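You operate a simulated robot arm through the tools that you are given. There is no shell and no other tool.

Carry out the task below with a simulated robot arm. There is one attempt and no reset: what you move stays moved.

## Task
Put the white-banded bar in the marking machine and dot it at the first line, then the last.
Fine: clamp it first, one dot a line; leave it clamped and push the green lever on.

It is judged by the outcome, as a careful person would: the job done as asked, and still so three seconds after it is handed in. It fails if anything else is knocked over, pushed out of place, dropped, spilled or broken.

## Robot
A 6-joint arm with a two-finger parallel gripper, fixed in place. Base frame: the origin is at the foot of the arm, x ahead of it, y to its left, z up. Readings come in m, rad, newtons and seconds.
With the tool pointing down near the work surface it reaches from about 0.26 to 0.64 m from the base axis. Its first joint turns from -2.007 to 2.007 rad. Payload 3.43 kg.
The TCP is the grasp point between the finger pads, 0.034 m short of the fingertips. In the tool frame z runs along the fingers and y along their closing line. Largest opening 0.128 m; finger width 0.024, thickness 0.012; the body of the gripper, 0.048 by 0.13 m, starts 0.096 m behind the TCP.
Orientation is that of the tool frame in the base frame, as a unit quaternion [w, x, y, z]. With the fingers straight down and closing along the base's y, the tool's x points along the base's -x, its y along +y and its z along -z.

## Interface
- The arm moves only by the tool nudge_tool. Its argument "series" is a list of rows, each a list of 6 numbers: the shift along the tool's x, y, z in units of 250 mm (1.0 is 250 mm), then the turn, a rotation vector about the tool's x, y, z in units of 180 degrees (1.0 is 180 degrees). In form: [[tx, ty, tz, wx, wy, wz], ...]. A call has 1 to 20 rows; each row is the pose to reach, as a shift and turn from the pose commanded when the call began, along the tool's axes at that moment. "gripper" is the opening, from 0 (shut) to 1 (fully open), set as the call begins (left out, the last holds). A call with a number of a shift or a turn outside -1 to 1 is refused whole. Rows are played at 5 a second. More than 0.05 m and 0.15 rad between two rows, or a gripper value outside its range, and nothing of the call is played. A pose out of reach is approached as far as the arm can. The call stops where the force on the tool passes 90 N (or 10 N more than at its start, if that is more) or the arm is blocked; 0.2 s more then pass. Each finger travels about 0.153 m/s and halts on what it meets, pressing with about 40 N; the grip force reading is that of the motor and also rises with nothing between the fingers. The clock runs only during rows and for 0.2 s after the last one: add rows that repeat a pose to give the fingers time. It gives the time, the measured TCP pose, the force on the tool (base axes), the opening and the grip force at its end, in the units of the frame above (readings bear some noise), with the torque about the TCP (base axes, N m) and any sound that the robot's microphone picked up, and new pictures: "pictures" is both (left out), scene, wrist or none.
- Cameras (640 x 400 px; columns grow to the right, rows downward): "scene" is fixed at [0.2232, 0.6346, 1.7365]; the picture's right is [-0.99, 0.15, 0.00], its down [0.15, 0.96, -0.24] and it looks along [-0.04, -0.24, -0.97] (base axes); focal length 248 px, centre (320, 200). "wrist" rides on the gripper at [0.076, -0.011, -0.16] in the tool frame; the picture's right is [0.15, 0.99, 0.00], its down [-0.88, 0.13, -0.46] and it looks along [-0.45, 0.07, 0.89] (tool axes); focal length 234 px, centre (320, 200). There is no depth. A picture from a camera that has moved, and an enlarged one, comes with that camera's place and axes in the base frame and with its lens. The place of the scene camera against the robot may be out by one fixed shift of up to 0.025 m in any direction.
- move_column(by): slides the trunk up (or, below 0, down) by that many m; the arm rides with it, the base frame stays. It gives what a move gives, with no picture.
- zoom(camera, box): a new picture of the part [left, top, right, bottom] of that camera's present view, enlarged. The clock stands still meanwhile.
- close_job(): hands the job in; it is judged then, once.

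Nothing tells you positions but the pictures and the camera data. Unless the task says otherwise, let go and move clear before handing in.

The tools are called as a command line: name --pt "numbers of a row" for each row, then --argument value for the rest, lists and objects as JSON in quotes. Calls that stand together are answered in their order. nudge_tool: Moves the arm, as the interface text tells. Its arguments: {"type":"object","properties":{"series":{"type":"array","items":{"type":"array","items":{"type":"number"}}},"gripper":{"type":"number"},"pictures":{"type":"string","enum":["both","scene","wrist","none"]}},"required":["series"]} The other tools are called the same way: move_column (by) slides the trunk up or down; zoom (camera, box) takes an enlarged picture of a part of a camera's view; close_job () hands the job in.

At the start:

```text
t: 0.0
tcp_pos: [0.0756, 0.3686, 1.3323]
tcp_rot: [0.0, 0.0, 1.0, 0.0]
ft_force: [0.3, -0.9, -0.4]
ft_torque: [-0.01, 0.01, 0.02]
width: 0.1281
grasp_force: 0.0
trunk travel left (down, up): [-0.925, 0.065]
```

scene: 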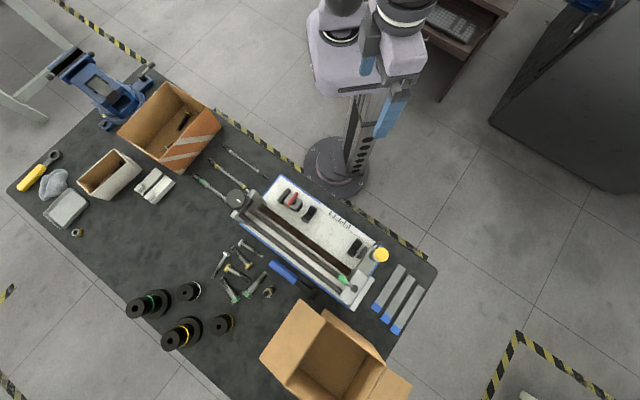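
wrist: 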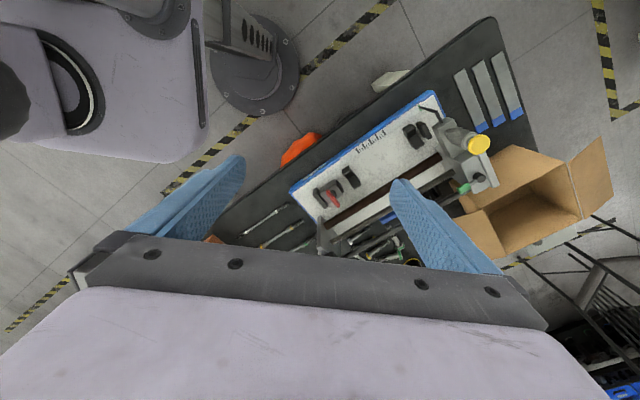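

I see a workbench with what looks like the marking machine in the middle (white bed, red lever, yellow button, green lever), loose tools and bars around it. I'll zoom in on the details before moving anything.

zoom --camera "scene" --box '[220, 160, 400, 310]'

zoom --camera "scene" --box '[120, 130, 300, 350]'

zoom --camera "wrist" --box '[280, 80, 520, 260]'

zoom --camera "scene" --box '[340, 230, 440, 350]'

```text
2.67 times, centred on (310, 235) of scene
camera zoom: at [0.2232, 0.6346, 1.7365], right [-0.99, 0.15, 0.0], down [0.15, 0.96, -0.24], along [-0.04, -0.24, -0.97], focal length 661 px, centre (347, 107)
```

zoom: 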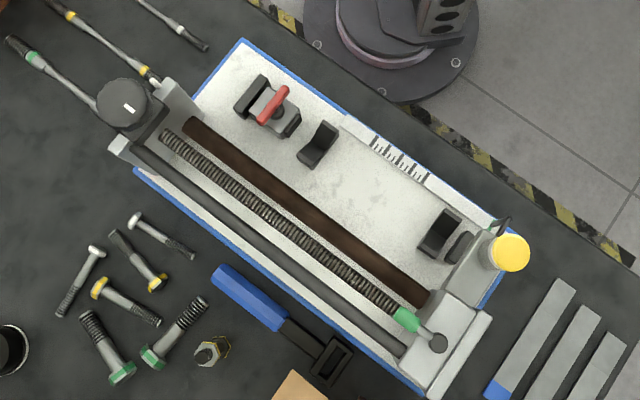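

```text
1.82 times, centred on (210, 240) of scene
camera zoom: at [0.2232, 0.6346, 1.7365], right [-0.99, 0.15, 0.0], down [0.15, 0.96, -0.24], along [-0.04, -0.24, -0.97], focal length 451 px, centre (520, 127)
```

zoom: 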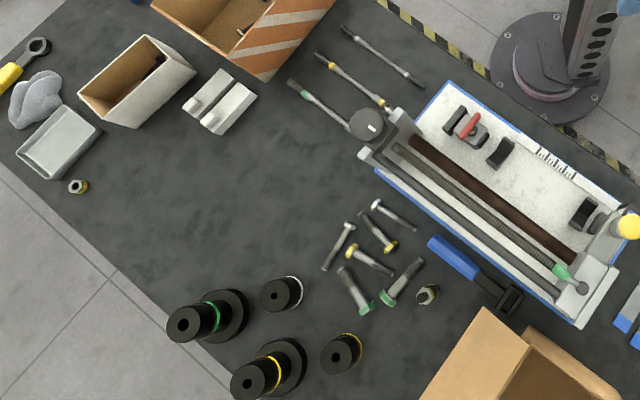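

```text
2.22 times, centred on (400, 170) of wrist
camera zoom: at [-0.0008, 0.355, 1.4895], right [-0.15, 0.99, 0.0], down [0.88, 0.13, 0.46], along [0.45, 0.07, -0.89], focal length 520 px, centre (142, 267)
```

zoom: 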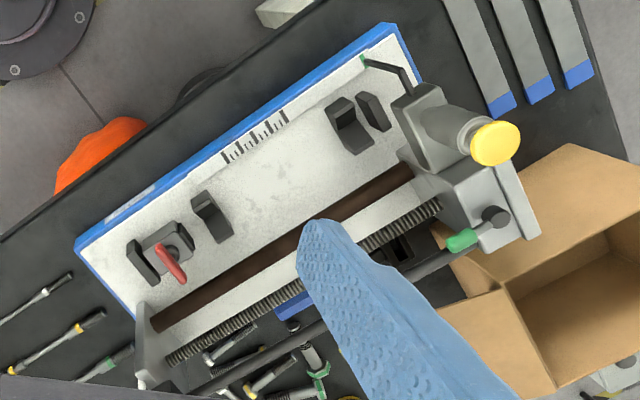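

```text
3.33 times, centred on (390, 290) of scene
camera zoom: at [0.2232, 0.6346, 1.7365], right [-0.99, 0.15, 0.0], down [0.15, 0.96, -0.24], along [-0.04, -0.24, -0.97], focal length 826 px, centre (87, -100)
```

zoom: 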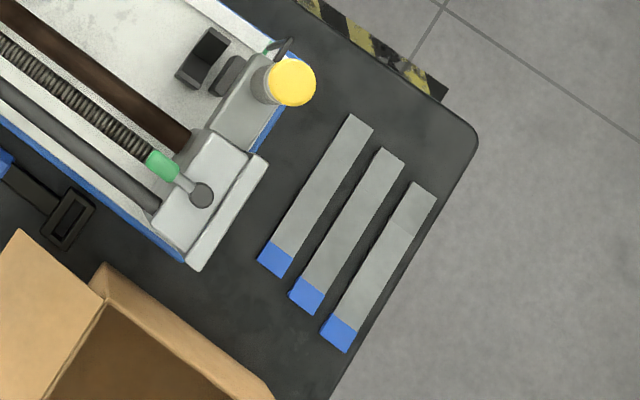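

The three thin rods at the upper left of the machine carry coloured bands; I need to tell which one is white-banded. I'll zoom further on those and on each control.

zoom --camera "scene" --box '[185, 140, 275, 215]'

zoom --camera "scene" --box '[270, 175, 330, 230]'

zoom --camera "scene" --box '[315, 200, 395, 260]'

zoom --camera "scene" --box '[330, 230, 400, 310]'

zoom --camera "wrist" --box '[290, 120, 400, 220]'

zoom --camera "wrist" --box '[390, 80, 510, 220]'

```text
5.33 times, centred on (230, 178) of scene
camera zoom: at [0.2232, 0.6346, 1.7365], right [-0.99, 0.15, 0.0], down [0.15, 0.96, -0.24], along [-0.04, -0.24, -0.97], focal length 1322 px, centre (800, 320)
```

zoom: 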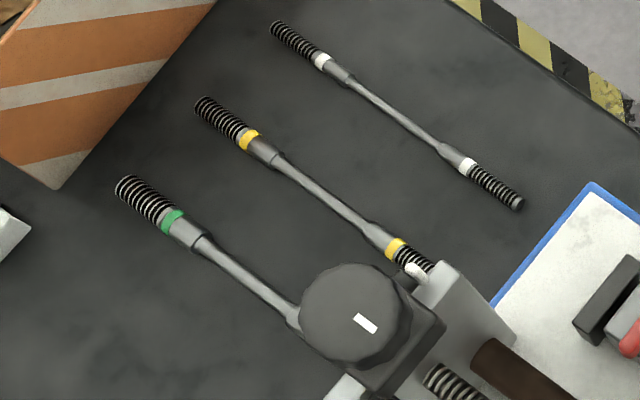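

```text
7.27 times, centred on (300, 202) of scene
camera zoom: at [0.2232, 0.6346, 1.7365], right [-0.99, 0.15, 0.0], down [0.15, 0.96, -0.24], along [-0.04, -0.24, -0.97], focal length 1803 px, centre (466, 182)
```

zoom: 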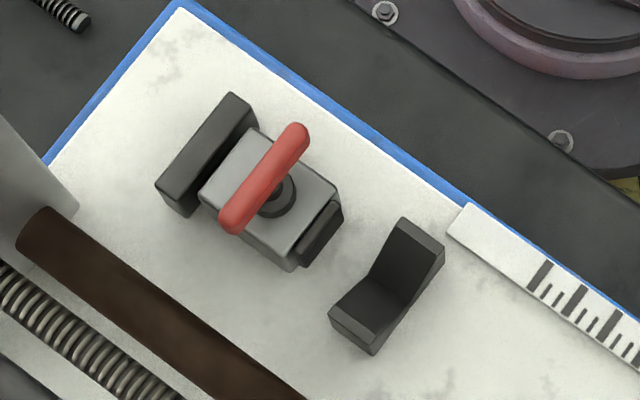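

```text
6.67 times, centred on (355, 230) of scene
camera zoom: at [0.2232, 0.6346, 1.7365], right [-0.99, 0.15, 0.0], down [0.15, 0.96, -0.24], along [-0.04, -0.24, -0.97], focal length 1653 px, centre (87, 0)
```

zoom: 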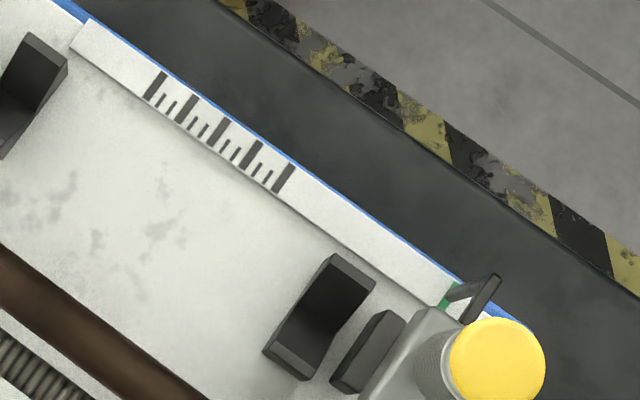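

```text
5.00 times, centred on (365, 270) of scene
camera zoom: at [0.2232, 0.6346, 1.7365], right [-0.99, 0.15, 0.0], down [0.15, 0.96, -0.24], along [-0.04, -0.24, -0.97], focal length 1240 px, centre (95, -150)
```

zoom: 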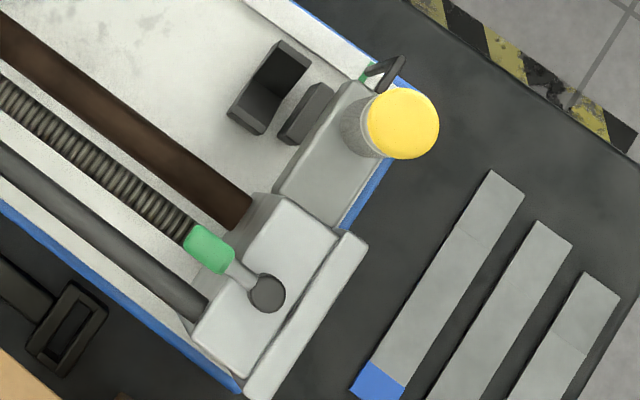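

```text
4.00 times, centred on (345, 170) of wrist
camera zoom: at [-0.0008, 0.355, 1.4895], right [-0.15, 0.99, 0.0], down [0.88, 0.13, 0.46], along [0.45, 0.07, -0.89], focal length 937 px, centre (220, 320)
```

zoom: 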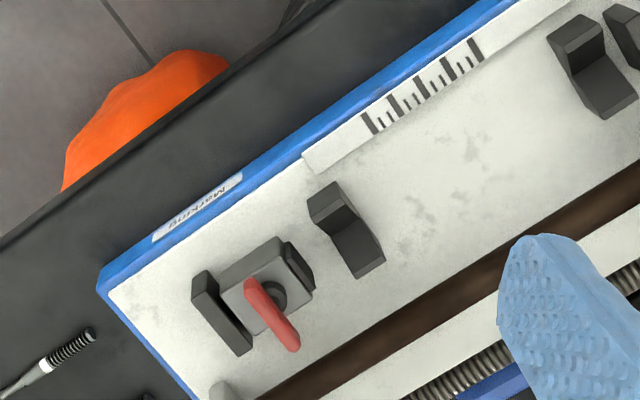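

```text
2.86 times, centred on (450, 150) of wrist
camera zoom: at [-0.0008, 0.355, 1.4895], right [-0.15, 0.99, 0.0], down [0.88, 0.13, 0.46], along [0.45, 0.07, -0.89], focal length 669 px, centre (-51, 343)
```

zoom: 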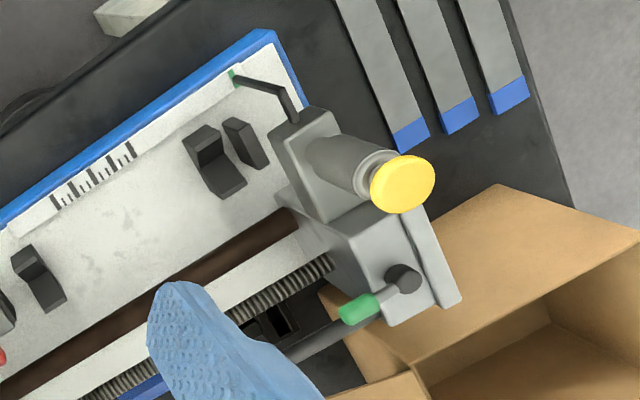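

The white-banded rod is the thin one nearest the table edge, roughly parallel to the machine (machine axis about 45° in the base frame). I'll swing the wrist over the machine, turned 45°, for a closer look.

nudge_tool --pt "-0.05 0.053 0.053 0 0 0.042" --pt "-0.1 0.107 0.107 0 0 0.083" --pt "-0.15 0.16 0.16 0 0 0.125" --pt "-0.2 0.213 0.213 0 0 0.167" --pt "-0.25 0.267 0.267 0 0 0.208" --pt "-0.3 0.32 0.32 0 0 0.25" --pt "-0.3 0.32 0.32 0 0 0.25" --gripper 1

```text
t: 1.6
tcp_pos: [0.1504, 0.4464, 1.252]
tcp_rot: [0.0, 0.383, 0.924, 0.0]
ft_force: [0.3, 0.0, 1.1]
ft_torque: [-0.02, -0.03, 0.02]
width: 0.1281
grasp_force: 0.0
trunk travel left (down, up): [-0.925, 0.065]
camera wrist: at [0.0889, 0.4917, 1.4094], right [0.6, 0.8, 0.0], down [0.71, -0.53, 0.46], along [0.37, -0.27, -0.89], focal length 234 px, centre (320, 200)
```

scene: 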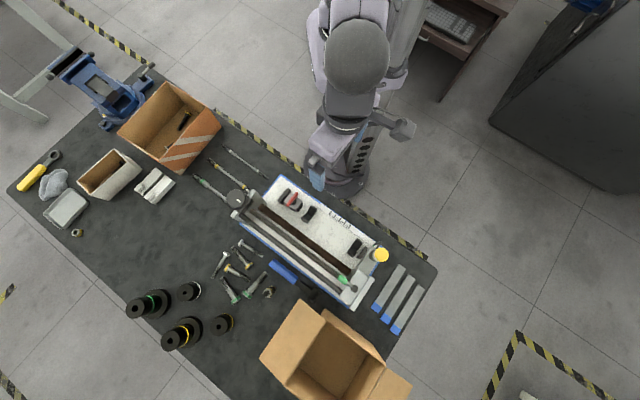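
wrist: 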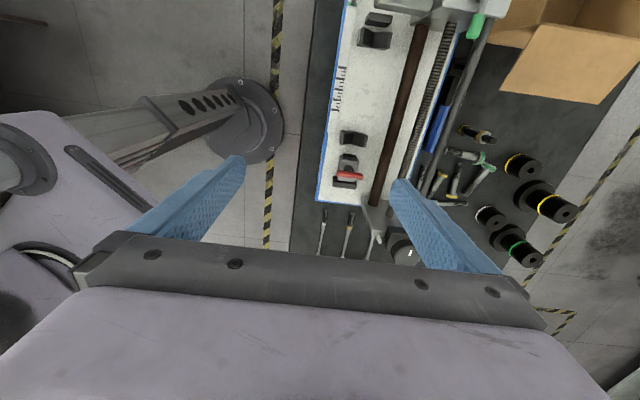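

The machine lies along the view now. I'll zoom in on the wrist image to read the clamp, V-blocks, ruler and carriage.

zoom --camera "wrist" --box '[300, 0, 460, 100]'

zoom --camera "wrist" --box '[300, 90, 460, 190]'

zoom --camera "wrist" --box '[300, 180, 460, 280]'

zoom --camera "scene" --box '[210, 170, 290, 220]'

```text
4.00 times, centred on (380, 50) of wrist
camera zoom: at [0.0889, 0.4917, 1.4094], right [0.6, 0.8, 0.0], down [0.71, -0.53, 0.46], along [0.37, -0.27, -0.89], focal length 937 px, centre (80, 800)
```

zoom: 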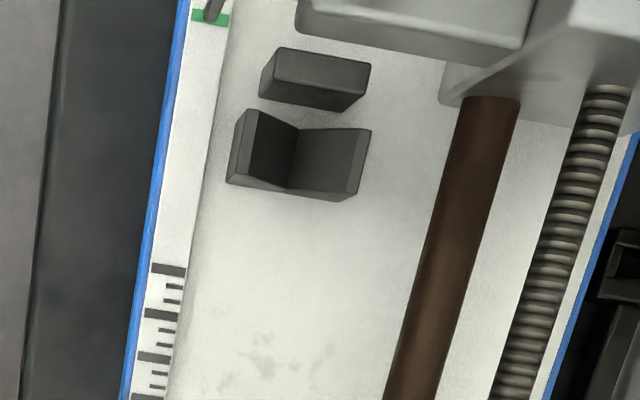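

```text
4.00 times, centred on (380, 140) of wrist
camera zoom: at [0.0889, 0.4917, 1.4094], right [0.6, 0.8, 0.0], down [0.71, -0.53, 0.46], along [0.37, -0.27, -0.89], focal length 937 px, centre (80, 440)
```

zoom: 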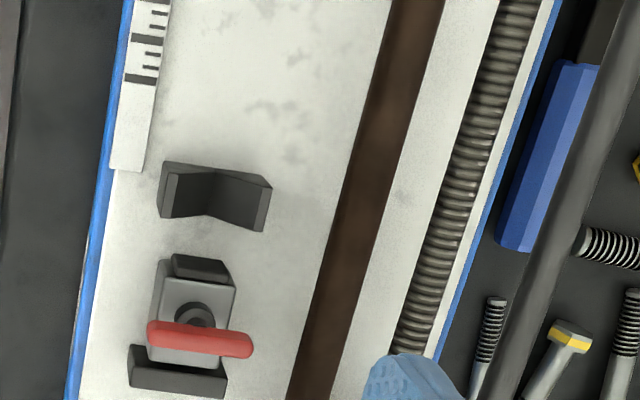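

```text
4.00 times, centred on (380, 230) of wrist
camera zoom: at [0.0889, 0.4917, 1.4094], right [0.6, 0.8, 0.0], down [0.71, -0.53, 0.46], along [0.37, -0.27, -0.89], focal length 937 px, centre (80, 80)
```

zoom: 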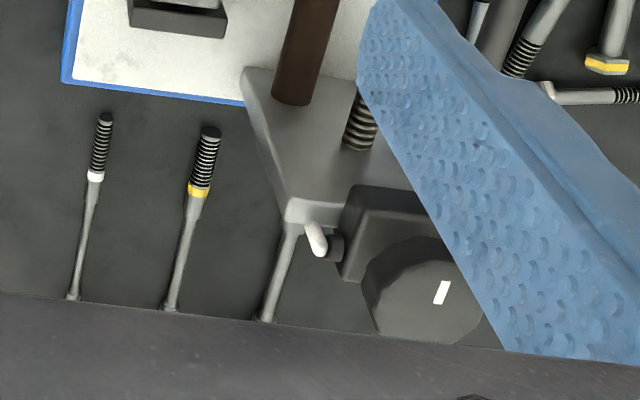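

```text
8.00 times, centred on (250, 195) of scene
camera zoom: at [0.2232, 0.6346, 1.7365], right [-0.99, 0.15, 0.0], down [0.15, 0.96, -0.24], along [-0.04, -0.24, -0.97], focal length 1984 px, centre (880, 240)
```

zoom: 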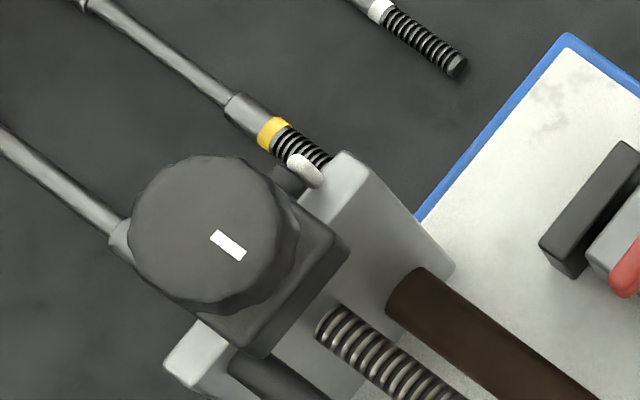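

I make out the parts: V-blocks with an end stop, a clamp with a red lever, a carriage with yellow plunger, pointer over a ruled scale, green lever, and a knob plus small white lever at the far end. I'll lower the trunk for closer views.

move_column --by -0.2

nudge_tool --pt "0.1 -0.1 0 0 0 0" --pt "0.2 -0.2 0 0 0 0" --pt "0.3 -0.3 0 0 0 0" --pt "0.3 -0.3 0 0 0 0"

```text
t: 3.8
tcp_pos: [0.1512, 0.4468, 1.0509]
tcp_rot: [0.0, 0.383, 0.924, 0.0]
ft_force: [0.1, -0.2, -0.2]
ft_torque: [-0.02, 0.0, 0.0]
width: 0.1283
grasp_force: 0.0
trunk travel left (down, up): [-0.725, 0.265]
```

```text
t: 4.8
tcp_pos: [0.0443, 0.4476, 1.0528]
tcp_rot: [0.0, 0.383, 0.924, 0.0]
ft_force: [-0.2, 1.2, -0.8]
ft_torque: [-0.02, -0.01, 0.01]
width: 0.128
grasp_force: 0.0
trunk travel left (down, up): [-0.725, 0.265]
camera wrist: at [-0.0167, 0.4928, 1.2097], right [0.6, 0.8, 0.0], down [0.71, -0.53, 0.46], along [0.37, -0.27, -0.89], focal length 234 px, centre (320, 200)
```

scene: 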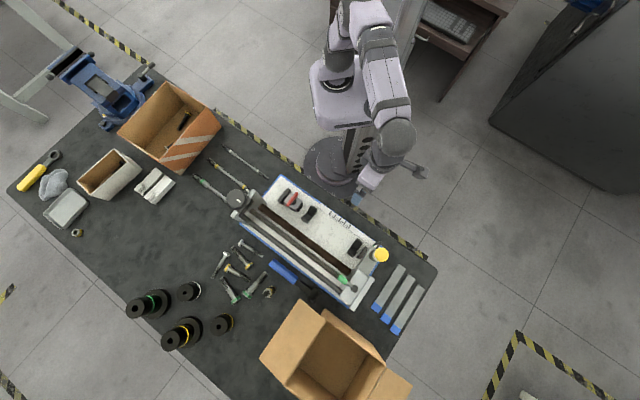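
wrist: 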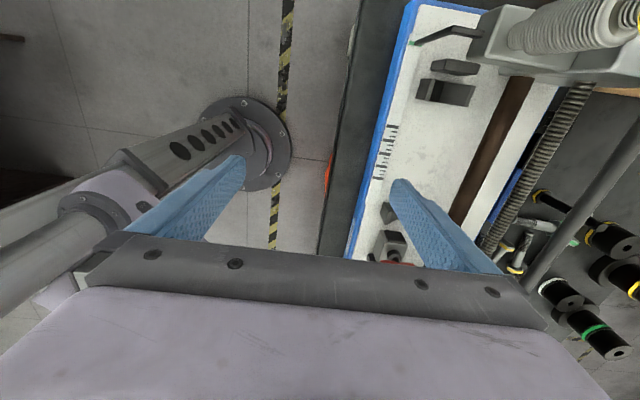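

Now I see the pointer and spring-loaded plunger from the side. Zooming to read the scale and the carriage.

zoom --camera "wrist" --box '[340, 0, 640, 188]'

zoom --camera "wrist" --box '[350, 110, 450, 180]'

zoom --camera "wrist" --box '[400, 10, 520, 110]'

```text
2.13 times, centred on (490, 94) of wrist
camera zoom: at [-0.0167, 0.4928, 1.2097], right [0.6, 0.8, 0.0], down [0.71, -0.53, 0.46], along [0.37, -0.27, -0.89], focal length 498 px, centre (-42, 426)
```

zoom: 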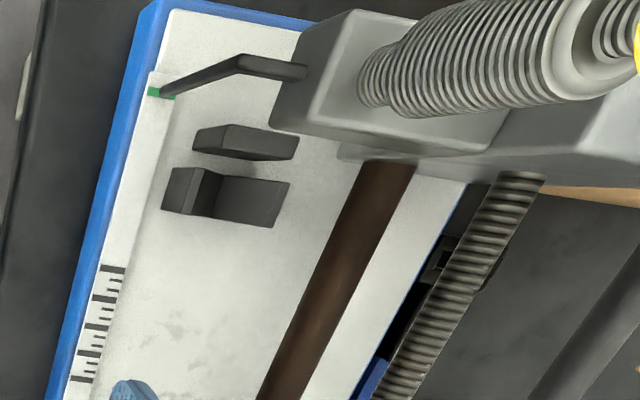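

```text
5.71 times, centred on (400, 145) of wrist
camera zoom: at [-0.0167, 0.4928, 1.2097], right [0.6, 0.8, 0.0], down [0.71, -0.53, 0.46], along [0.37, -0.27, -0.89], focal length 1338 px, centre (-137, 514)
```

zoom: 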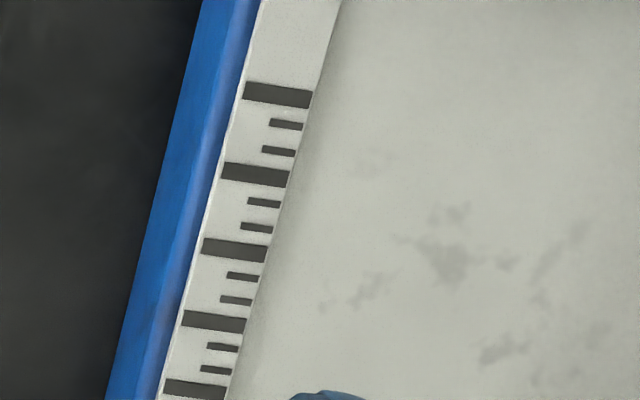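

```text
4.00 times, centred on (460, 60) of wrist
camera zoom: at [-0.0167, 0.4928, 1.2097], right [0.6, 0.8, 0.0], down [0.71, -0.53, 0.46], along [0.37, -0.27, -0.89], focal length 937 px, centre (-240, 760)
```

zoom: 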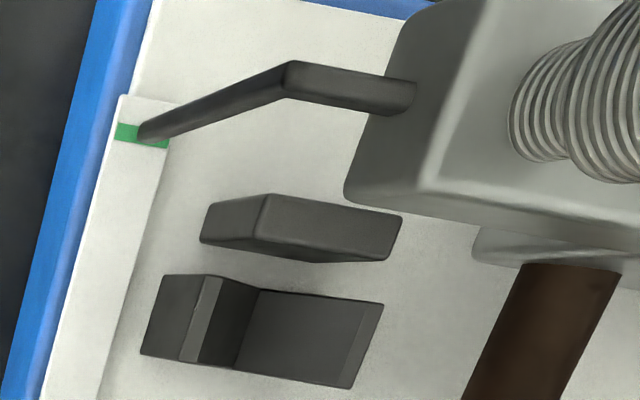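

The scale has a green home mark (pointer there now) and five long lines with short ones between. I'll now rise and turn to an operator-side view to study the carriage and green lever.

nudge_tool --pt "0 0 -0.19 0 0 0" --pt "0 0 -0.38 0 0 0" --pt "0 0 -0.588 0 0 0" --pt "0.039 0.049 -0.588 0 0 -0.0455" --pt "0.077 0.099 -0.588 0 0 -0.0909" --pt "0.116 0.148 -0.588 0 0 -0.1364" --pt "0.155 0.197 -0.588 0 0 -0.1818" --pt "0.193 0.246 -0.588 0 0 -0.2273" --pt "0.232 0.296 -0.588 0 0 -0.2727" --pt "0.27 0.345 -0.588 0 0 -0.3182" --pt "0.309 0.394 -0.588 0 0 -0.3636" --pt "0.348 0.443 -0.588 0 0 -0.4091" --pt "0.386 0.493 -0.588 0 0 -0.4545" --pt "0.425 0.542 -0.588 0 0 -0.5" --pt "0.425 0.542 -0.588 0 0 -0.5"

zoom --camera "wrist" --box '[220, 110, 420, 235]'

zoom --camera "wrist" --box '[220, 0, 540, 200]'

```text
refused: row 3 steps farther than a row can; nothing moved
```

```text
3.20 times, centred on (320, 172) of wrist
camera zoom: at [-0.0167, 0.4928, 1.2097], right [0.6, 0.8, 0.0], down [0.71, -0.53, 0.46], along [0.37, -0.27, -0.89], focal length 749 px, centre (320, 288)
```

zoom: 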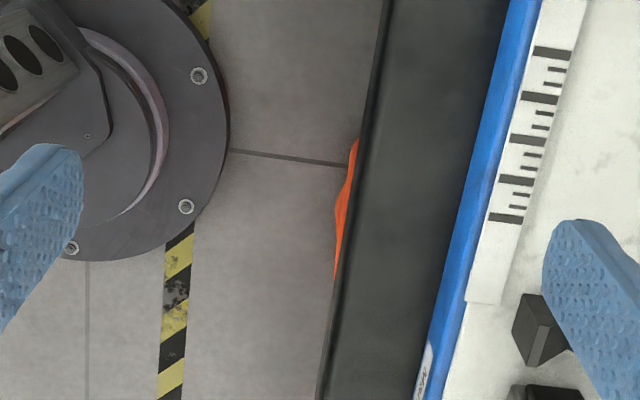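

```text
2.00 times, centred on (380, 100) of wrist
camera zoom: at [-0.0167, 0.4928, 1.2097], right [0.6, 0.8, 0.0], down [0.71, -0.53, 0.46], along [0.37, -0.27, -0.89], focal length 468 px, centre (200, 400)
```

zoom: 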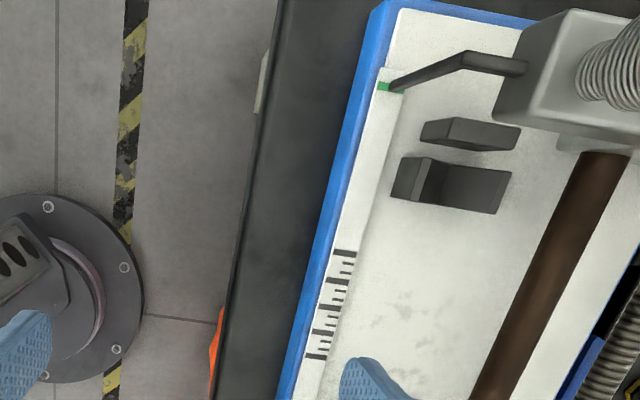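

One step was slightly too long, so nothing moved. I'll resend with smaller steps.

nudge_tool --pt "0 0 -0.15 0 0 0" --pt "0 0 -0.3 0 0 0" --pt "0 0 -0.45 0 0 0" --pt "0 0 -0.588 0 0 0" --pt "0.039 0.049 -0.588 0 0 -0.0455" --pt "0.077 0.099 -0.588 0 0 -0.0909" --pt "0.116 0.148 -0.588 0 0 -0.1364" --pt "0.155 0.197 -0.588 0 0 -0.1818" --pt "0.193 0.246 -0.588 0 0 -0.2273" --pt "0.232 0.296 -0.588 0 0 -0.2727" --pt "0.27 0.345 -0.588 0 0 -0.3182" --pt "0.309 0.394 -0.588 0 0 -0.3636" --pt "0.348 0.443 -0.588 0 0 -0.4091" --pt "0.386 0.493 -0.588 0 0 -0.4545" --pt "0.425 0.542 -0.588 0 0 -0.5" --pt "0.425 0.542 -0.588 0 0 -0.5"

zoom --camera "wrist" --box '[220, 110, 420, 235]'

zoom --camera "wrist" --box '[220, 0, 540, 200]'

```text
t: 8.2
tcp_pos: [0.0637, 0.4998, 1.1234]
tcp_rot: [0.001, -0.333, 0.943, 0.001]
ft_force: [0.1, -0.2, -0.8]
ft_torque: [0.03, -0.02, 0.02]
width: 0.1281
grasp_force: 0.1
out of reach, approached as far as the arm can: row 4, 5, 6, 7, 8, 9, 10, 11, 12, 13, 14, 15, 16
trunk travel left (down, up): [-0.725, 0.265]
camera wrist: at [0.0108, 0.4422, 1.2811], right [-0.73, 0.68, 0.0], down [0.6, 0.65, 0.46], along [0.31, 0.34, -0.89], focal length 234 px, centre (320, 200)
```

scene: 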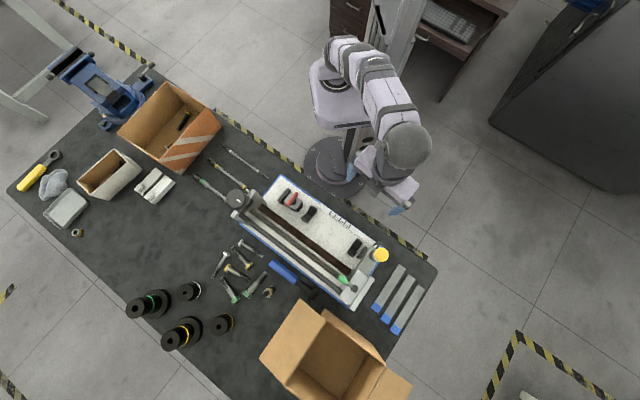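
wrist: 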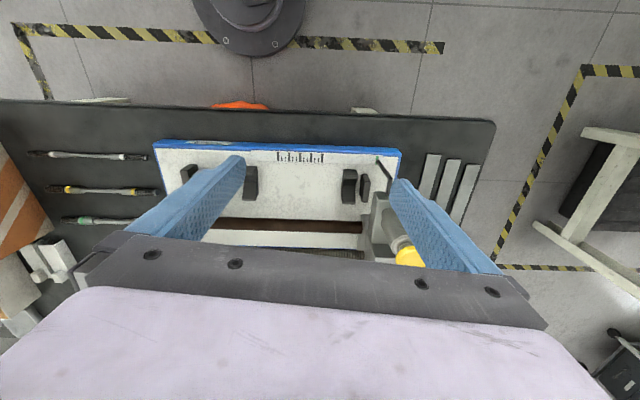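

```text
3.20 times, centred on (320, 172) of wrist
camera zoom: at [0.0108, 0.4422, 1.2811], right [-0.73, 0.68, 0.0], down [0.6, 0.65, 0.46], along [0.31, 0.34, -0.89], focal length 749 px, centre (320, 288)
```

zoom: 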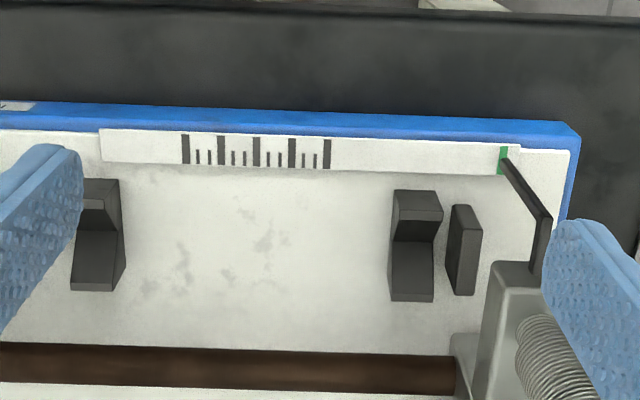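

```text
2.00 times, centred on (380, 100) of wrist
camera zoom: at [0.0108, 0.4422, 1.2811], right [-0.73, 0.68, 0.0], down [0.6, 0.65, 0.46], along [0.31, 0.34, -0.89], focal length 468 px, centre (200, 400)
```

zoom: 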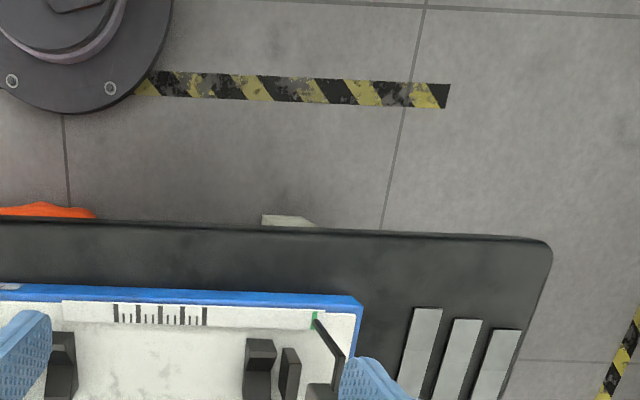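

Good overall view, but I hit the arm's reach limit at this height. I'll raise the trunk so the arm can look down on the carriage from above.

move_column --by 0.2

nudge_tool --pt "0 0 0 0 0 0" --pictures "wrist"

```text
t: 10.3
tcp_pos: [0.0637, 0.5002, 1.3225]
tcp_rot: [-0.001, -0.331, 0.944, -0.001]
ft_force: [-0.3, 0.0, -0.2]
ft_torque: [0.01, 0.0, 0.0]
width: 0.1281
grasp_force: 0.0
trunk travel left (down, up): [-0.925, 0.065]
```

```text
t: 10.7
tcp_pos: [0.0627, 0.5015, 1.3229]
tcp_rot: [0.0, -0.332, 0.943, 0.0]
ft_force: [-0.5, -0.6, 0.1]
ft_torque: [0.01, -0.01, -0.01]
width: 0.1281
grasp_force: 0.0
trunk travel left (down, up): [-0.925, 0.065]
camera wrist: at [0.0107, 0.4436, 1.4804], right [-0.73, 0.68, 0.0], down [0.61, 0.65, 0.46], along [0.31, 0.33, -0.89], focal length 234 px, centre (320, 200)
```

wrist: 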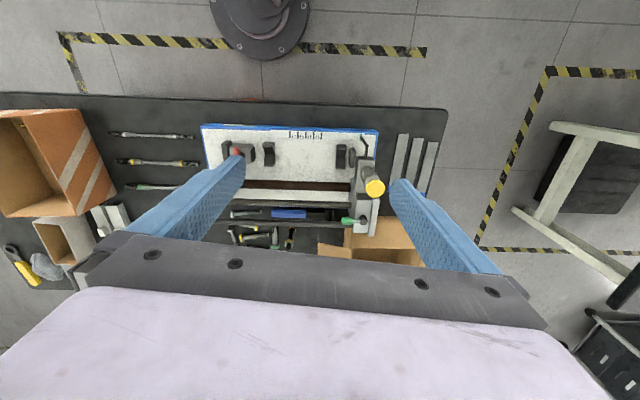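

The whole machine is between the fingers now. Zooming for detail.

zoom --camera "wrist" --box '[310, 110, 430, 260]'

zoom --camera "wrist" --box '[200, 110, 320, 260]'

zoom --camera "wrist" --box '[90, 110, 250, 210]'

```text
2.67 times, centred on (370, 185) of wrist
camera zoom: at [0.0107, 0.4436, 1.4804], right [-0.73, 0.68, 0.0], down [0.61, 0.65, 0.46], along [0.31, 0.33, -0.89], focal length 624 px, centre (187, 240)
```

zoom: 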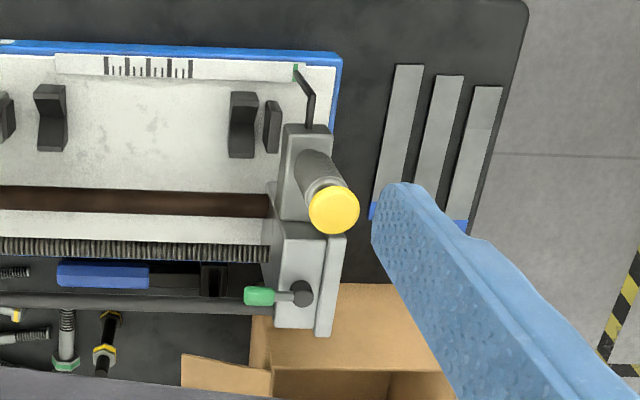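

```text
2.67 times, centred on (260, 185) of wrist
camera zoom: at [0.0107, 0.4436, 1.4804], right [-0.73, 0.68, 0.0], down [0.61, 0.65, 0.46], along [0.31, 0.33, -0.89], focal length 624 px, centre (480, 240)
```

zoom: 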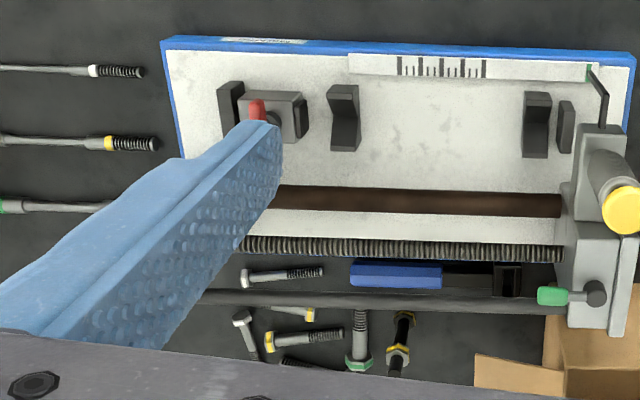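

```text
4.00 times, centred on (170, 160) of wrist
camera zoom: at [0.0107, 0.4436, 1.4804], right [-0.73, 0.68, 0.0], down [0.61, 0.65, 0.46], along [0.31, 0.33, -0.89], focal length 937 px, centre (920, 360)
```

zoom: 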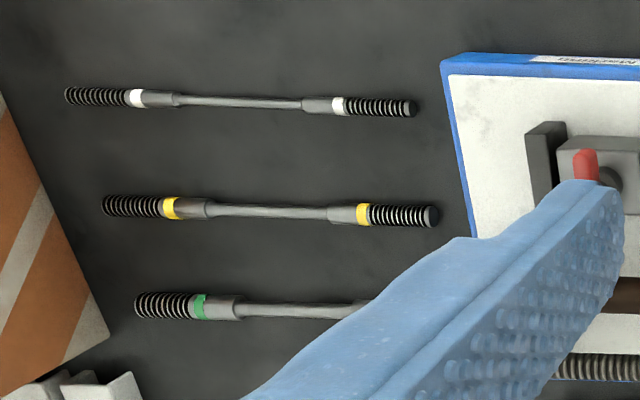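

The bar (about 0.23 m long) fits between the end stop and the clamp pad. I'll now tilt the camera outward for a lower-angle look at the carriage, the plunger and the green lever.

nudge_tool --pt "0.022 0.038 0.137 -0.0015 -0.0278 -0.0055" --pt "0.044 0.076 0.273 -0.003 -0.0555 -0.011" --pt "0.066 0.114 0.41 -0.0045 -0.0833 -0.0166" --pt "0.089 0.152 0.547 -0.0059 -0.111 -0.0221" --pt "0.111 0.19 0.683 -0.0074 -0.1388 -0.0276" --pt "0.133 0.228 0.82 -0.0089 -0.1665 -0.0331" --pt "0.133 0.228 0.82 -0.0089 -0.1665 -0.0331"

zoom --camera "wrist" --box '[220, 60, 420, 185]'

zoom --camera "wrist" --box '[220, 140, 420, 265]'

```text
t: 12.3
tcp_pos: [0.0106, 0.5272, 1.1276]
tcp_rot: [0.242, -0.356, 0.897, 0.104]
ft_force: [-0.3, -0.3, -0.4]
ft_torque: [0.03, 0.01, 0.0]
width: 0.128
grasp_force: 0.1
trunk travel left (down, up): [-0.925, 0.065]
camera wrist: at [-0.0871, 0.4159, 1.2242], right [-0.78, 0.63, -0.06], down [0.3, 0.45, 0.84], along [0.56, 0.63, -0.54], focal length 234 px, centre (320, 200)
```

scene: 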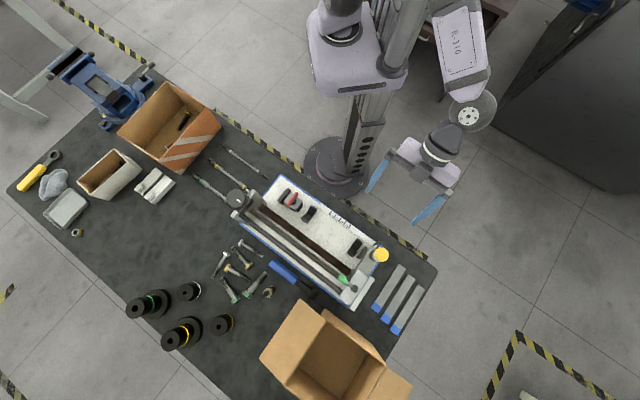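
wrist: 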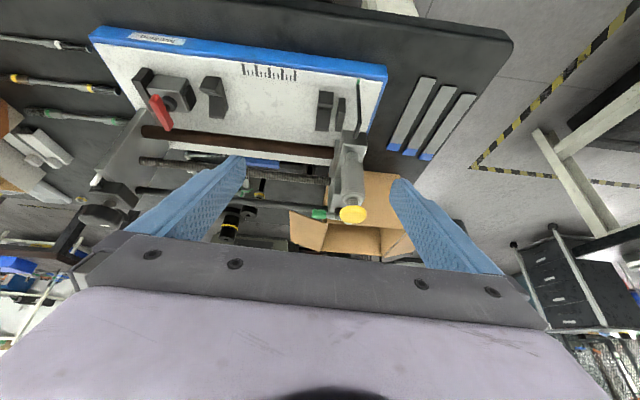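

```text
3.20 times, centred on (320, 122) of wrist
camera zoom: at [-0.0871, 0.4159, 1.2242], right [-0.78, 0.63, -0.06], down [0.3, 0.45, 0.84], along [0.56, 0.63, -0.54], focal length 749 px, centre (320, 448)
```

zoom: 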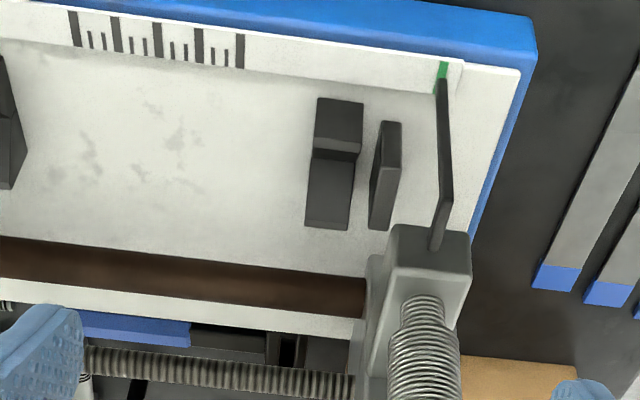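

```text
3.20 times, centred on (320, 202) of wrist
camera zoom: at [-0.0871, 0.4159, 1.2242], right [-0.78, 0.63, -0.06], down [0.3, 0.45, 0.84], along [0.56, 0.63, -0.54], focal length 749 px, centre (320, 192)
```

zoom: 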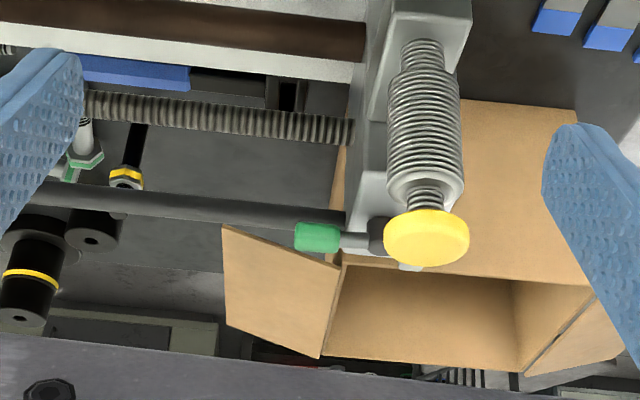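

The plunger is a vertical spring punch with a yellow cap, and the green lever sits on the back of the carriage. I'll zoom on the label, clamp and the drive end.

zoom --camera "wrist" --box '[90, 15, 250, 115]'

zoom --camera "wrist" --box '[60, 100, 220, 240]'

zoom --camera "wrist" --box '[280, 180, 400, 255]'

```text
4.00 times, centred on (170, 65) of wrist
camera zoom: at [-0.0871, 0.4159, 1.2242], right [-0.78, 0.63, -0.06], down [0.3, 0.45, 0.84], along [0.56, 0.63, -0.54], focal length 937 px, centre (920, 740)
```

zoom: 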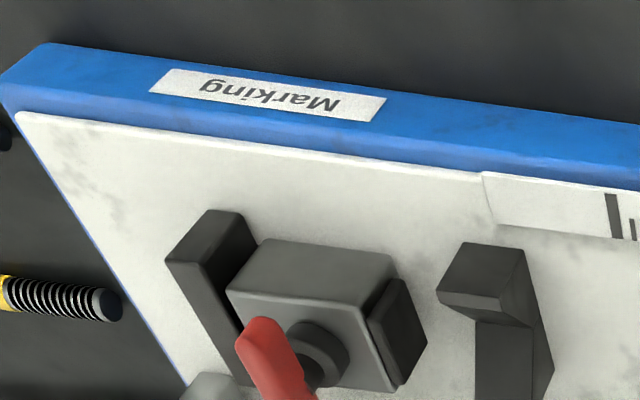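

```text
2.86 times, centred on (140, 170) of wrist
camera zoom: at [-0.0871, 0.4159, 1.2242], right [-0.78, 0.63, -0.06], down [0.3, 0.45, 0.84], along [0.56, 0.63, -0.54], focal length 669 px, centre (834, 286)
```

zoom: 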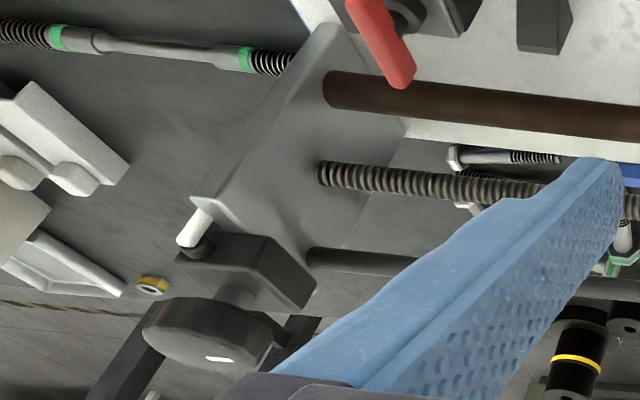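

```text
5.33 times, centred on (340, 218) of wrist
camera zoom: at [-0.0871, 0.4159, 1.2242], right [-0.78, 0.63, -0.06], down [0.3, 0.45, 0.84], along [0.56, 0.63, -0.54], focal length 1249 px, centre (213, 107)
```

zoom: 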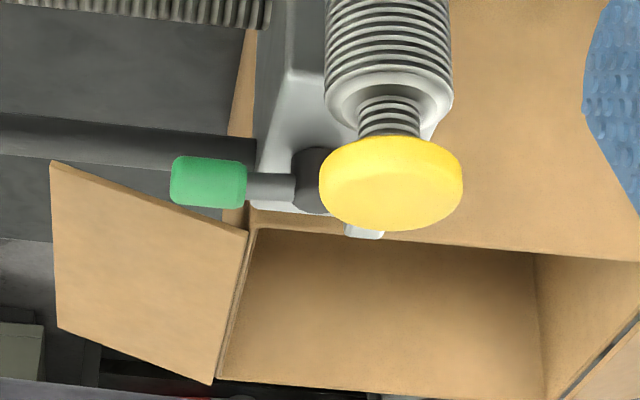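

The knob sits on a gearbox with a small white lever at the drive end; the plunger is spring-loaded. Next I'll level the tool, swing around to the white-banded bar, and look at the drive end on the way.

nudge_tool --pt "-0.018 -0.136 -0.066 0 0.0333 0" --pt "-0.035 -0.272 -0.131 0 0.0667 0" --pt "-0.053 -0.408 -0.197 0 0.1 0" --pt "-0.07 -0.544 -0.262 0 0.1333 0" --pt "-0.088 -0.68 -0.328 0 0.1667 0" --pt "-0.088 -0.68 -0.328 0 0.1667 0" --pictures "wrist"

nudge_tool --pt "-0.02 -0.07 0 0 0 0.0455" --pt "-0.05 -0.14 0 0 0 0.0909" --pt "-0.08 -0.21 0 0 0 0.1364" --pt "-0.11 -0.28 0 0 0 0.1818" --pt "-0.14 -0.36 0 0 0 0.2273" --pt "-0.18 -0.44 0 0 0 0.2727" --pt "-0.22 -0.52 0 0 0 0.3182" --pt "-0.26 -0.6 0 0 0 0.3636" --pt "-0.3 -0.68 0 0 0 0.4091" --pt "-0.34 -0.76 0 0 0 0.4545" --pt "-0.38 -0.84 0 0 0 0.5" --pt "-0.38 -0.84 0 0 0 0.5"

```text
t: 13.7
tcp_pos: [0.1044, 0.3886, 1.1997]
tcp_rot: [-0.001, -0.382, 0.924, -0.001]
ft_force: [-0.1, -0.5, -0.9]
ft_torque: [-0.02, 0.04, -0.02]
width: 0.1281
grasp_force: 0.1
trunk travel left (down, up): [-0.925, 0.065]
camera wrist: at [0.0586, 0.3262, 1.3581], right [-0.8, 0.6, 0.0], down [0.53, 0.71, 0.45], along [0.27, 0.36, -0.89], focal length 234 px, centre (320, 200)
```

wrist: 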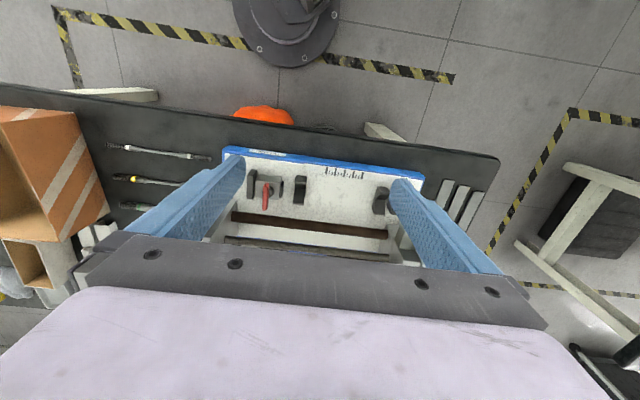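

```text
t: 16.3
tcp_pos: [0.3217, 0.3065, 1.2]
tcp_rot: [0.0, 0.385, 0.923, -0.001]
ft_force: [0.3, -0.2, 0.0]
ft_torque: [0.0, -0.02, 0.01]
width: 0.1282
grasp_force: 0.1
trunk travel left (down, up): [-0.925, 0.065]
camera wrist: at [0.2596, 0.3512, 1.3576], right [0.6, 0.8, 0.0], down [0.71, -0.53, 0.46], along [0.36, -0.27, -0.89], focal length 234 px, centre (320, 200)
```

scene: 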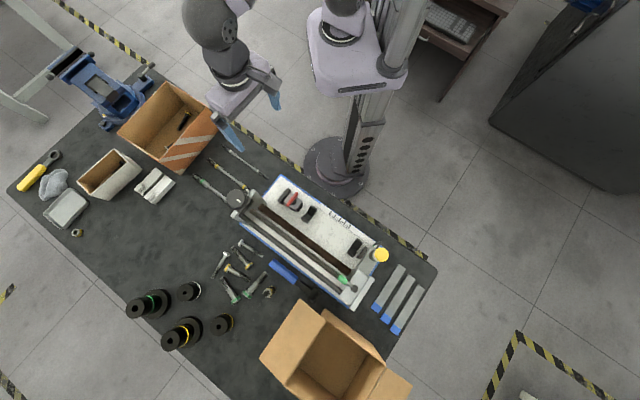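
wrist: 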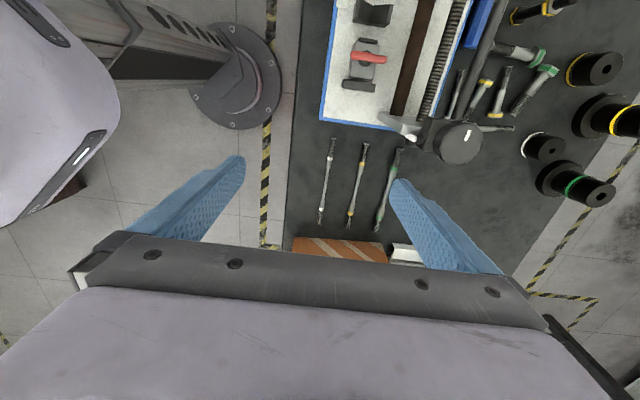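

All three bars are in view; the white-banded one is at the left, near the table edge. Zooming for measurements of the bar and the drive end.

zoom --camera "wrist" --box '[270, 125, 430, 235]'

zoom --camera "wrist" --box '[310, 0, 490, 170]'

```text
3.64 times, centred on (350, 180) of wrist
camera zoom: at [0.2596, 0.3512, 1.3576], right [0.6, 0.8, 0.0], down [0.71, -0.53, 0.46], along [0.36, -0.27, -0.89], focal length 852 px, centre (211, 273)
```

zoom: 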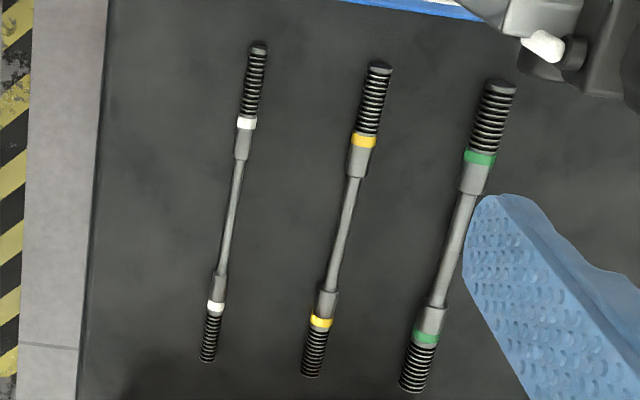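

```text
2.35 times, centred on (400, 85) of wrist
camera zoom: at [0.2596, 0.3512, 1.3576], right [0.6, 0.8, 0.0], down [0.71, -0.53, 0.46], along [0.36, -0.27, -0.89], focal length 551 px, centre (132, 471)
```

zoom: 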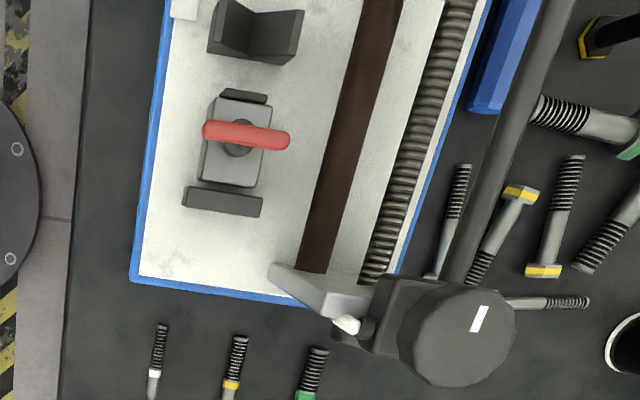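

The bar is about 0.24 m long with its middle near (0.459, 0.220), lying on a table at roughly z = 0.80. I'll move above it with the fingers partly closed (so as not to touch the yellow-banded neighbour) and check alignment.

nudge_tool --pt "-0.105 0.024 0.12 0 0 0" --pt "-0.21 0.049 0.24 0 0 0" --pt "-0.316 0.073 0.36 0 0 0" --pt "-0.421 0.097 0.48 0 0 0" --pt "-0.526 0.122 0.6 0 0 0" --pt "-0.6316 0.146 0.72 0 0 0" --pt "-0.6316 0.146 0.86 0 0 0" --pt "-0.6316 0.146 1.0 0 0 0" --pt "-0.6316 0.146 1.0 0 0 0" --gripper 0.3

zoom --camera "wrist" --box '[220, 60, 420, 220]'

```text
t: 18.3
tcp_pos: [0.4572, 0.2193, 0.9495]
tcp_rot: [0.001, 0.384, 0.923, 0.0]
ft_force: [0.6, 0.5, 0.3]
ft_torque: [0.02, -0.05, 0.0]
width: 0.0385
grasp_force: 0.1
trunk travel left (down, up): [-0.925, 0.065]
camera wrist: at [0.3959, 0.2646, 1.1077], right [0.6, 0.8, 0.0], down [0.71, -0.53, 0.46], along [0.37, -0.27, -0.89], focal length 234 px, centre (320, 200)
```

scene: 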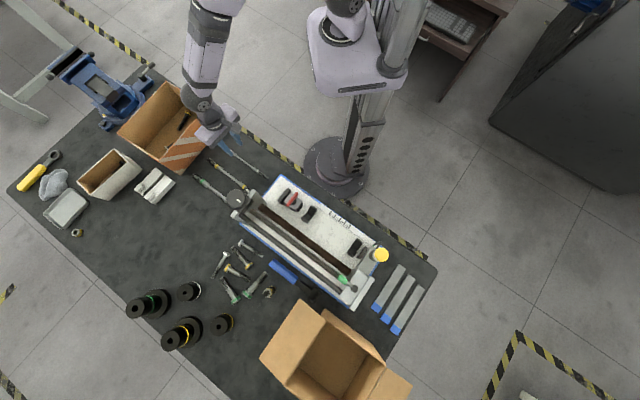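
wrist: 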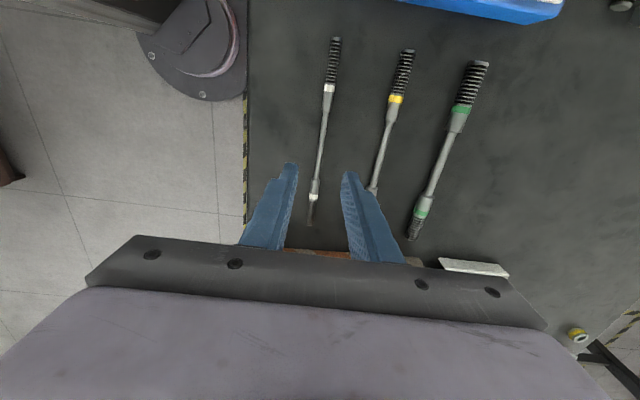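

```text
2.50 times, centred on (320, 140) of wrist
camera zoom: at [0.3959, 0.2646, 1.1077], right [0.6, 0.8, 0.0], down [0.71, -0.53, 0.46], along [0.37, -0.27, -0.89], focal length 585 px, centre (320, 350)
```

zoom: 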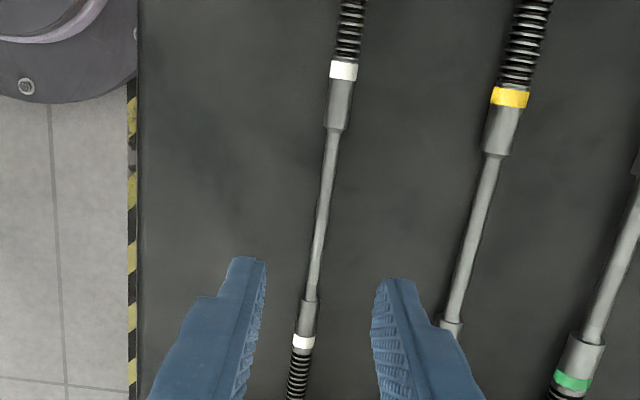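

The bar's middle is directly beneath the fingers (within 2 mm). I'll descend partway and re-check before the final approach.

nudge_tool --pt "-0.005 0.003 0.13 0 0 0" --pt "-0.01 0.003 0.26 0 0 0" --pt "-0.01 0.003 0.36 0 0 0" --pt "-0.01 0.003 0.4 0 0 0" --pt "-0.01 0.003 0.4 0 0 0" --pictures "wrist"

zoom --camera "wrist" --box '[240, 100, 400, 230]'

```text
t: 19.5
tcp_pos: [0.4605, 0.2184, 0.849]
tcp_rot: [0.001, 0.385, 0.923, 0.0]
ft_force: [-0.2, 0.4, -0.2]
ft_torque: [-0.01, 0.0, 0.02]
width: 0.0386
grasp_force: 0.0
trunk travel left (down, up): [-0.925, 0.065]
camera wrist: at [0.399, 0.2631, 1.0066], right [0.6, 0.8, 0.0], down [0.71, -0.53, 0.46], along [0.37, -0.27, -0.89], focal length 234 px, centre (320, 200)
```

wrist: 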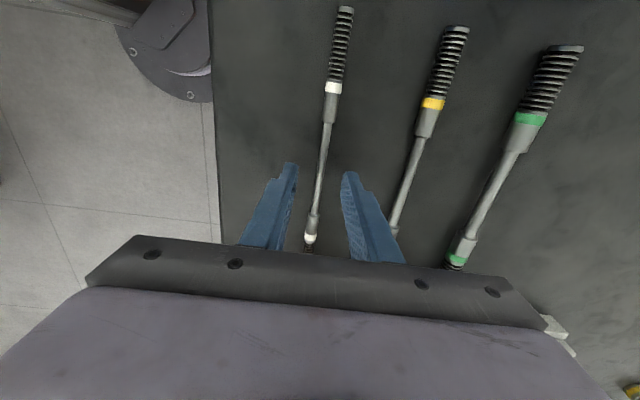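

```text
3.08 times, centred on (320, 165) of wrist
camera zoom: at [0.399, 0.2631, 1.0066], right [0.6, 0.8, 0.0], down [0.71, -0.53, 0.46], along [0.37, -0.27, -0.89], focal length 720 px, centre (320, 308)
```

zoom: 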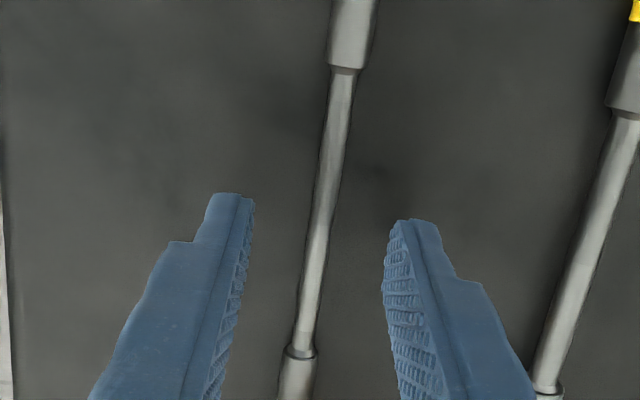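

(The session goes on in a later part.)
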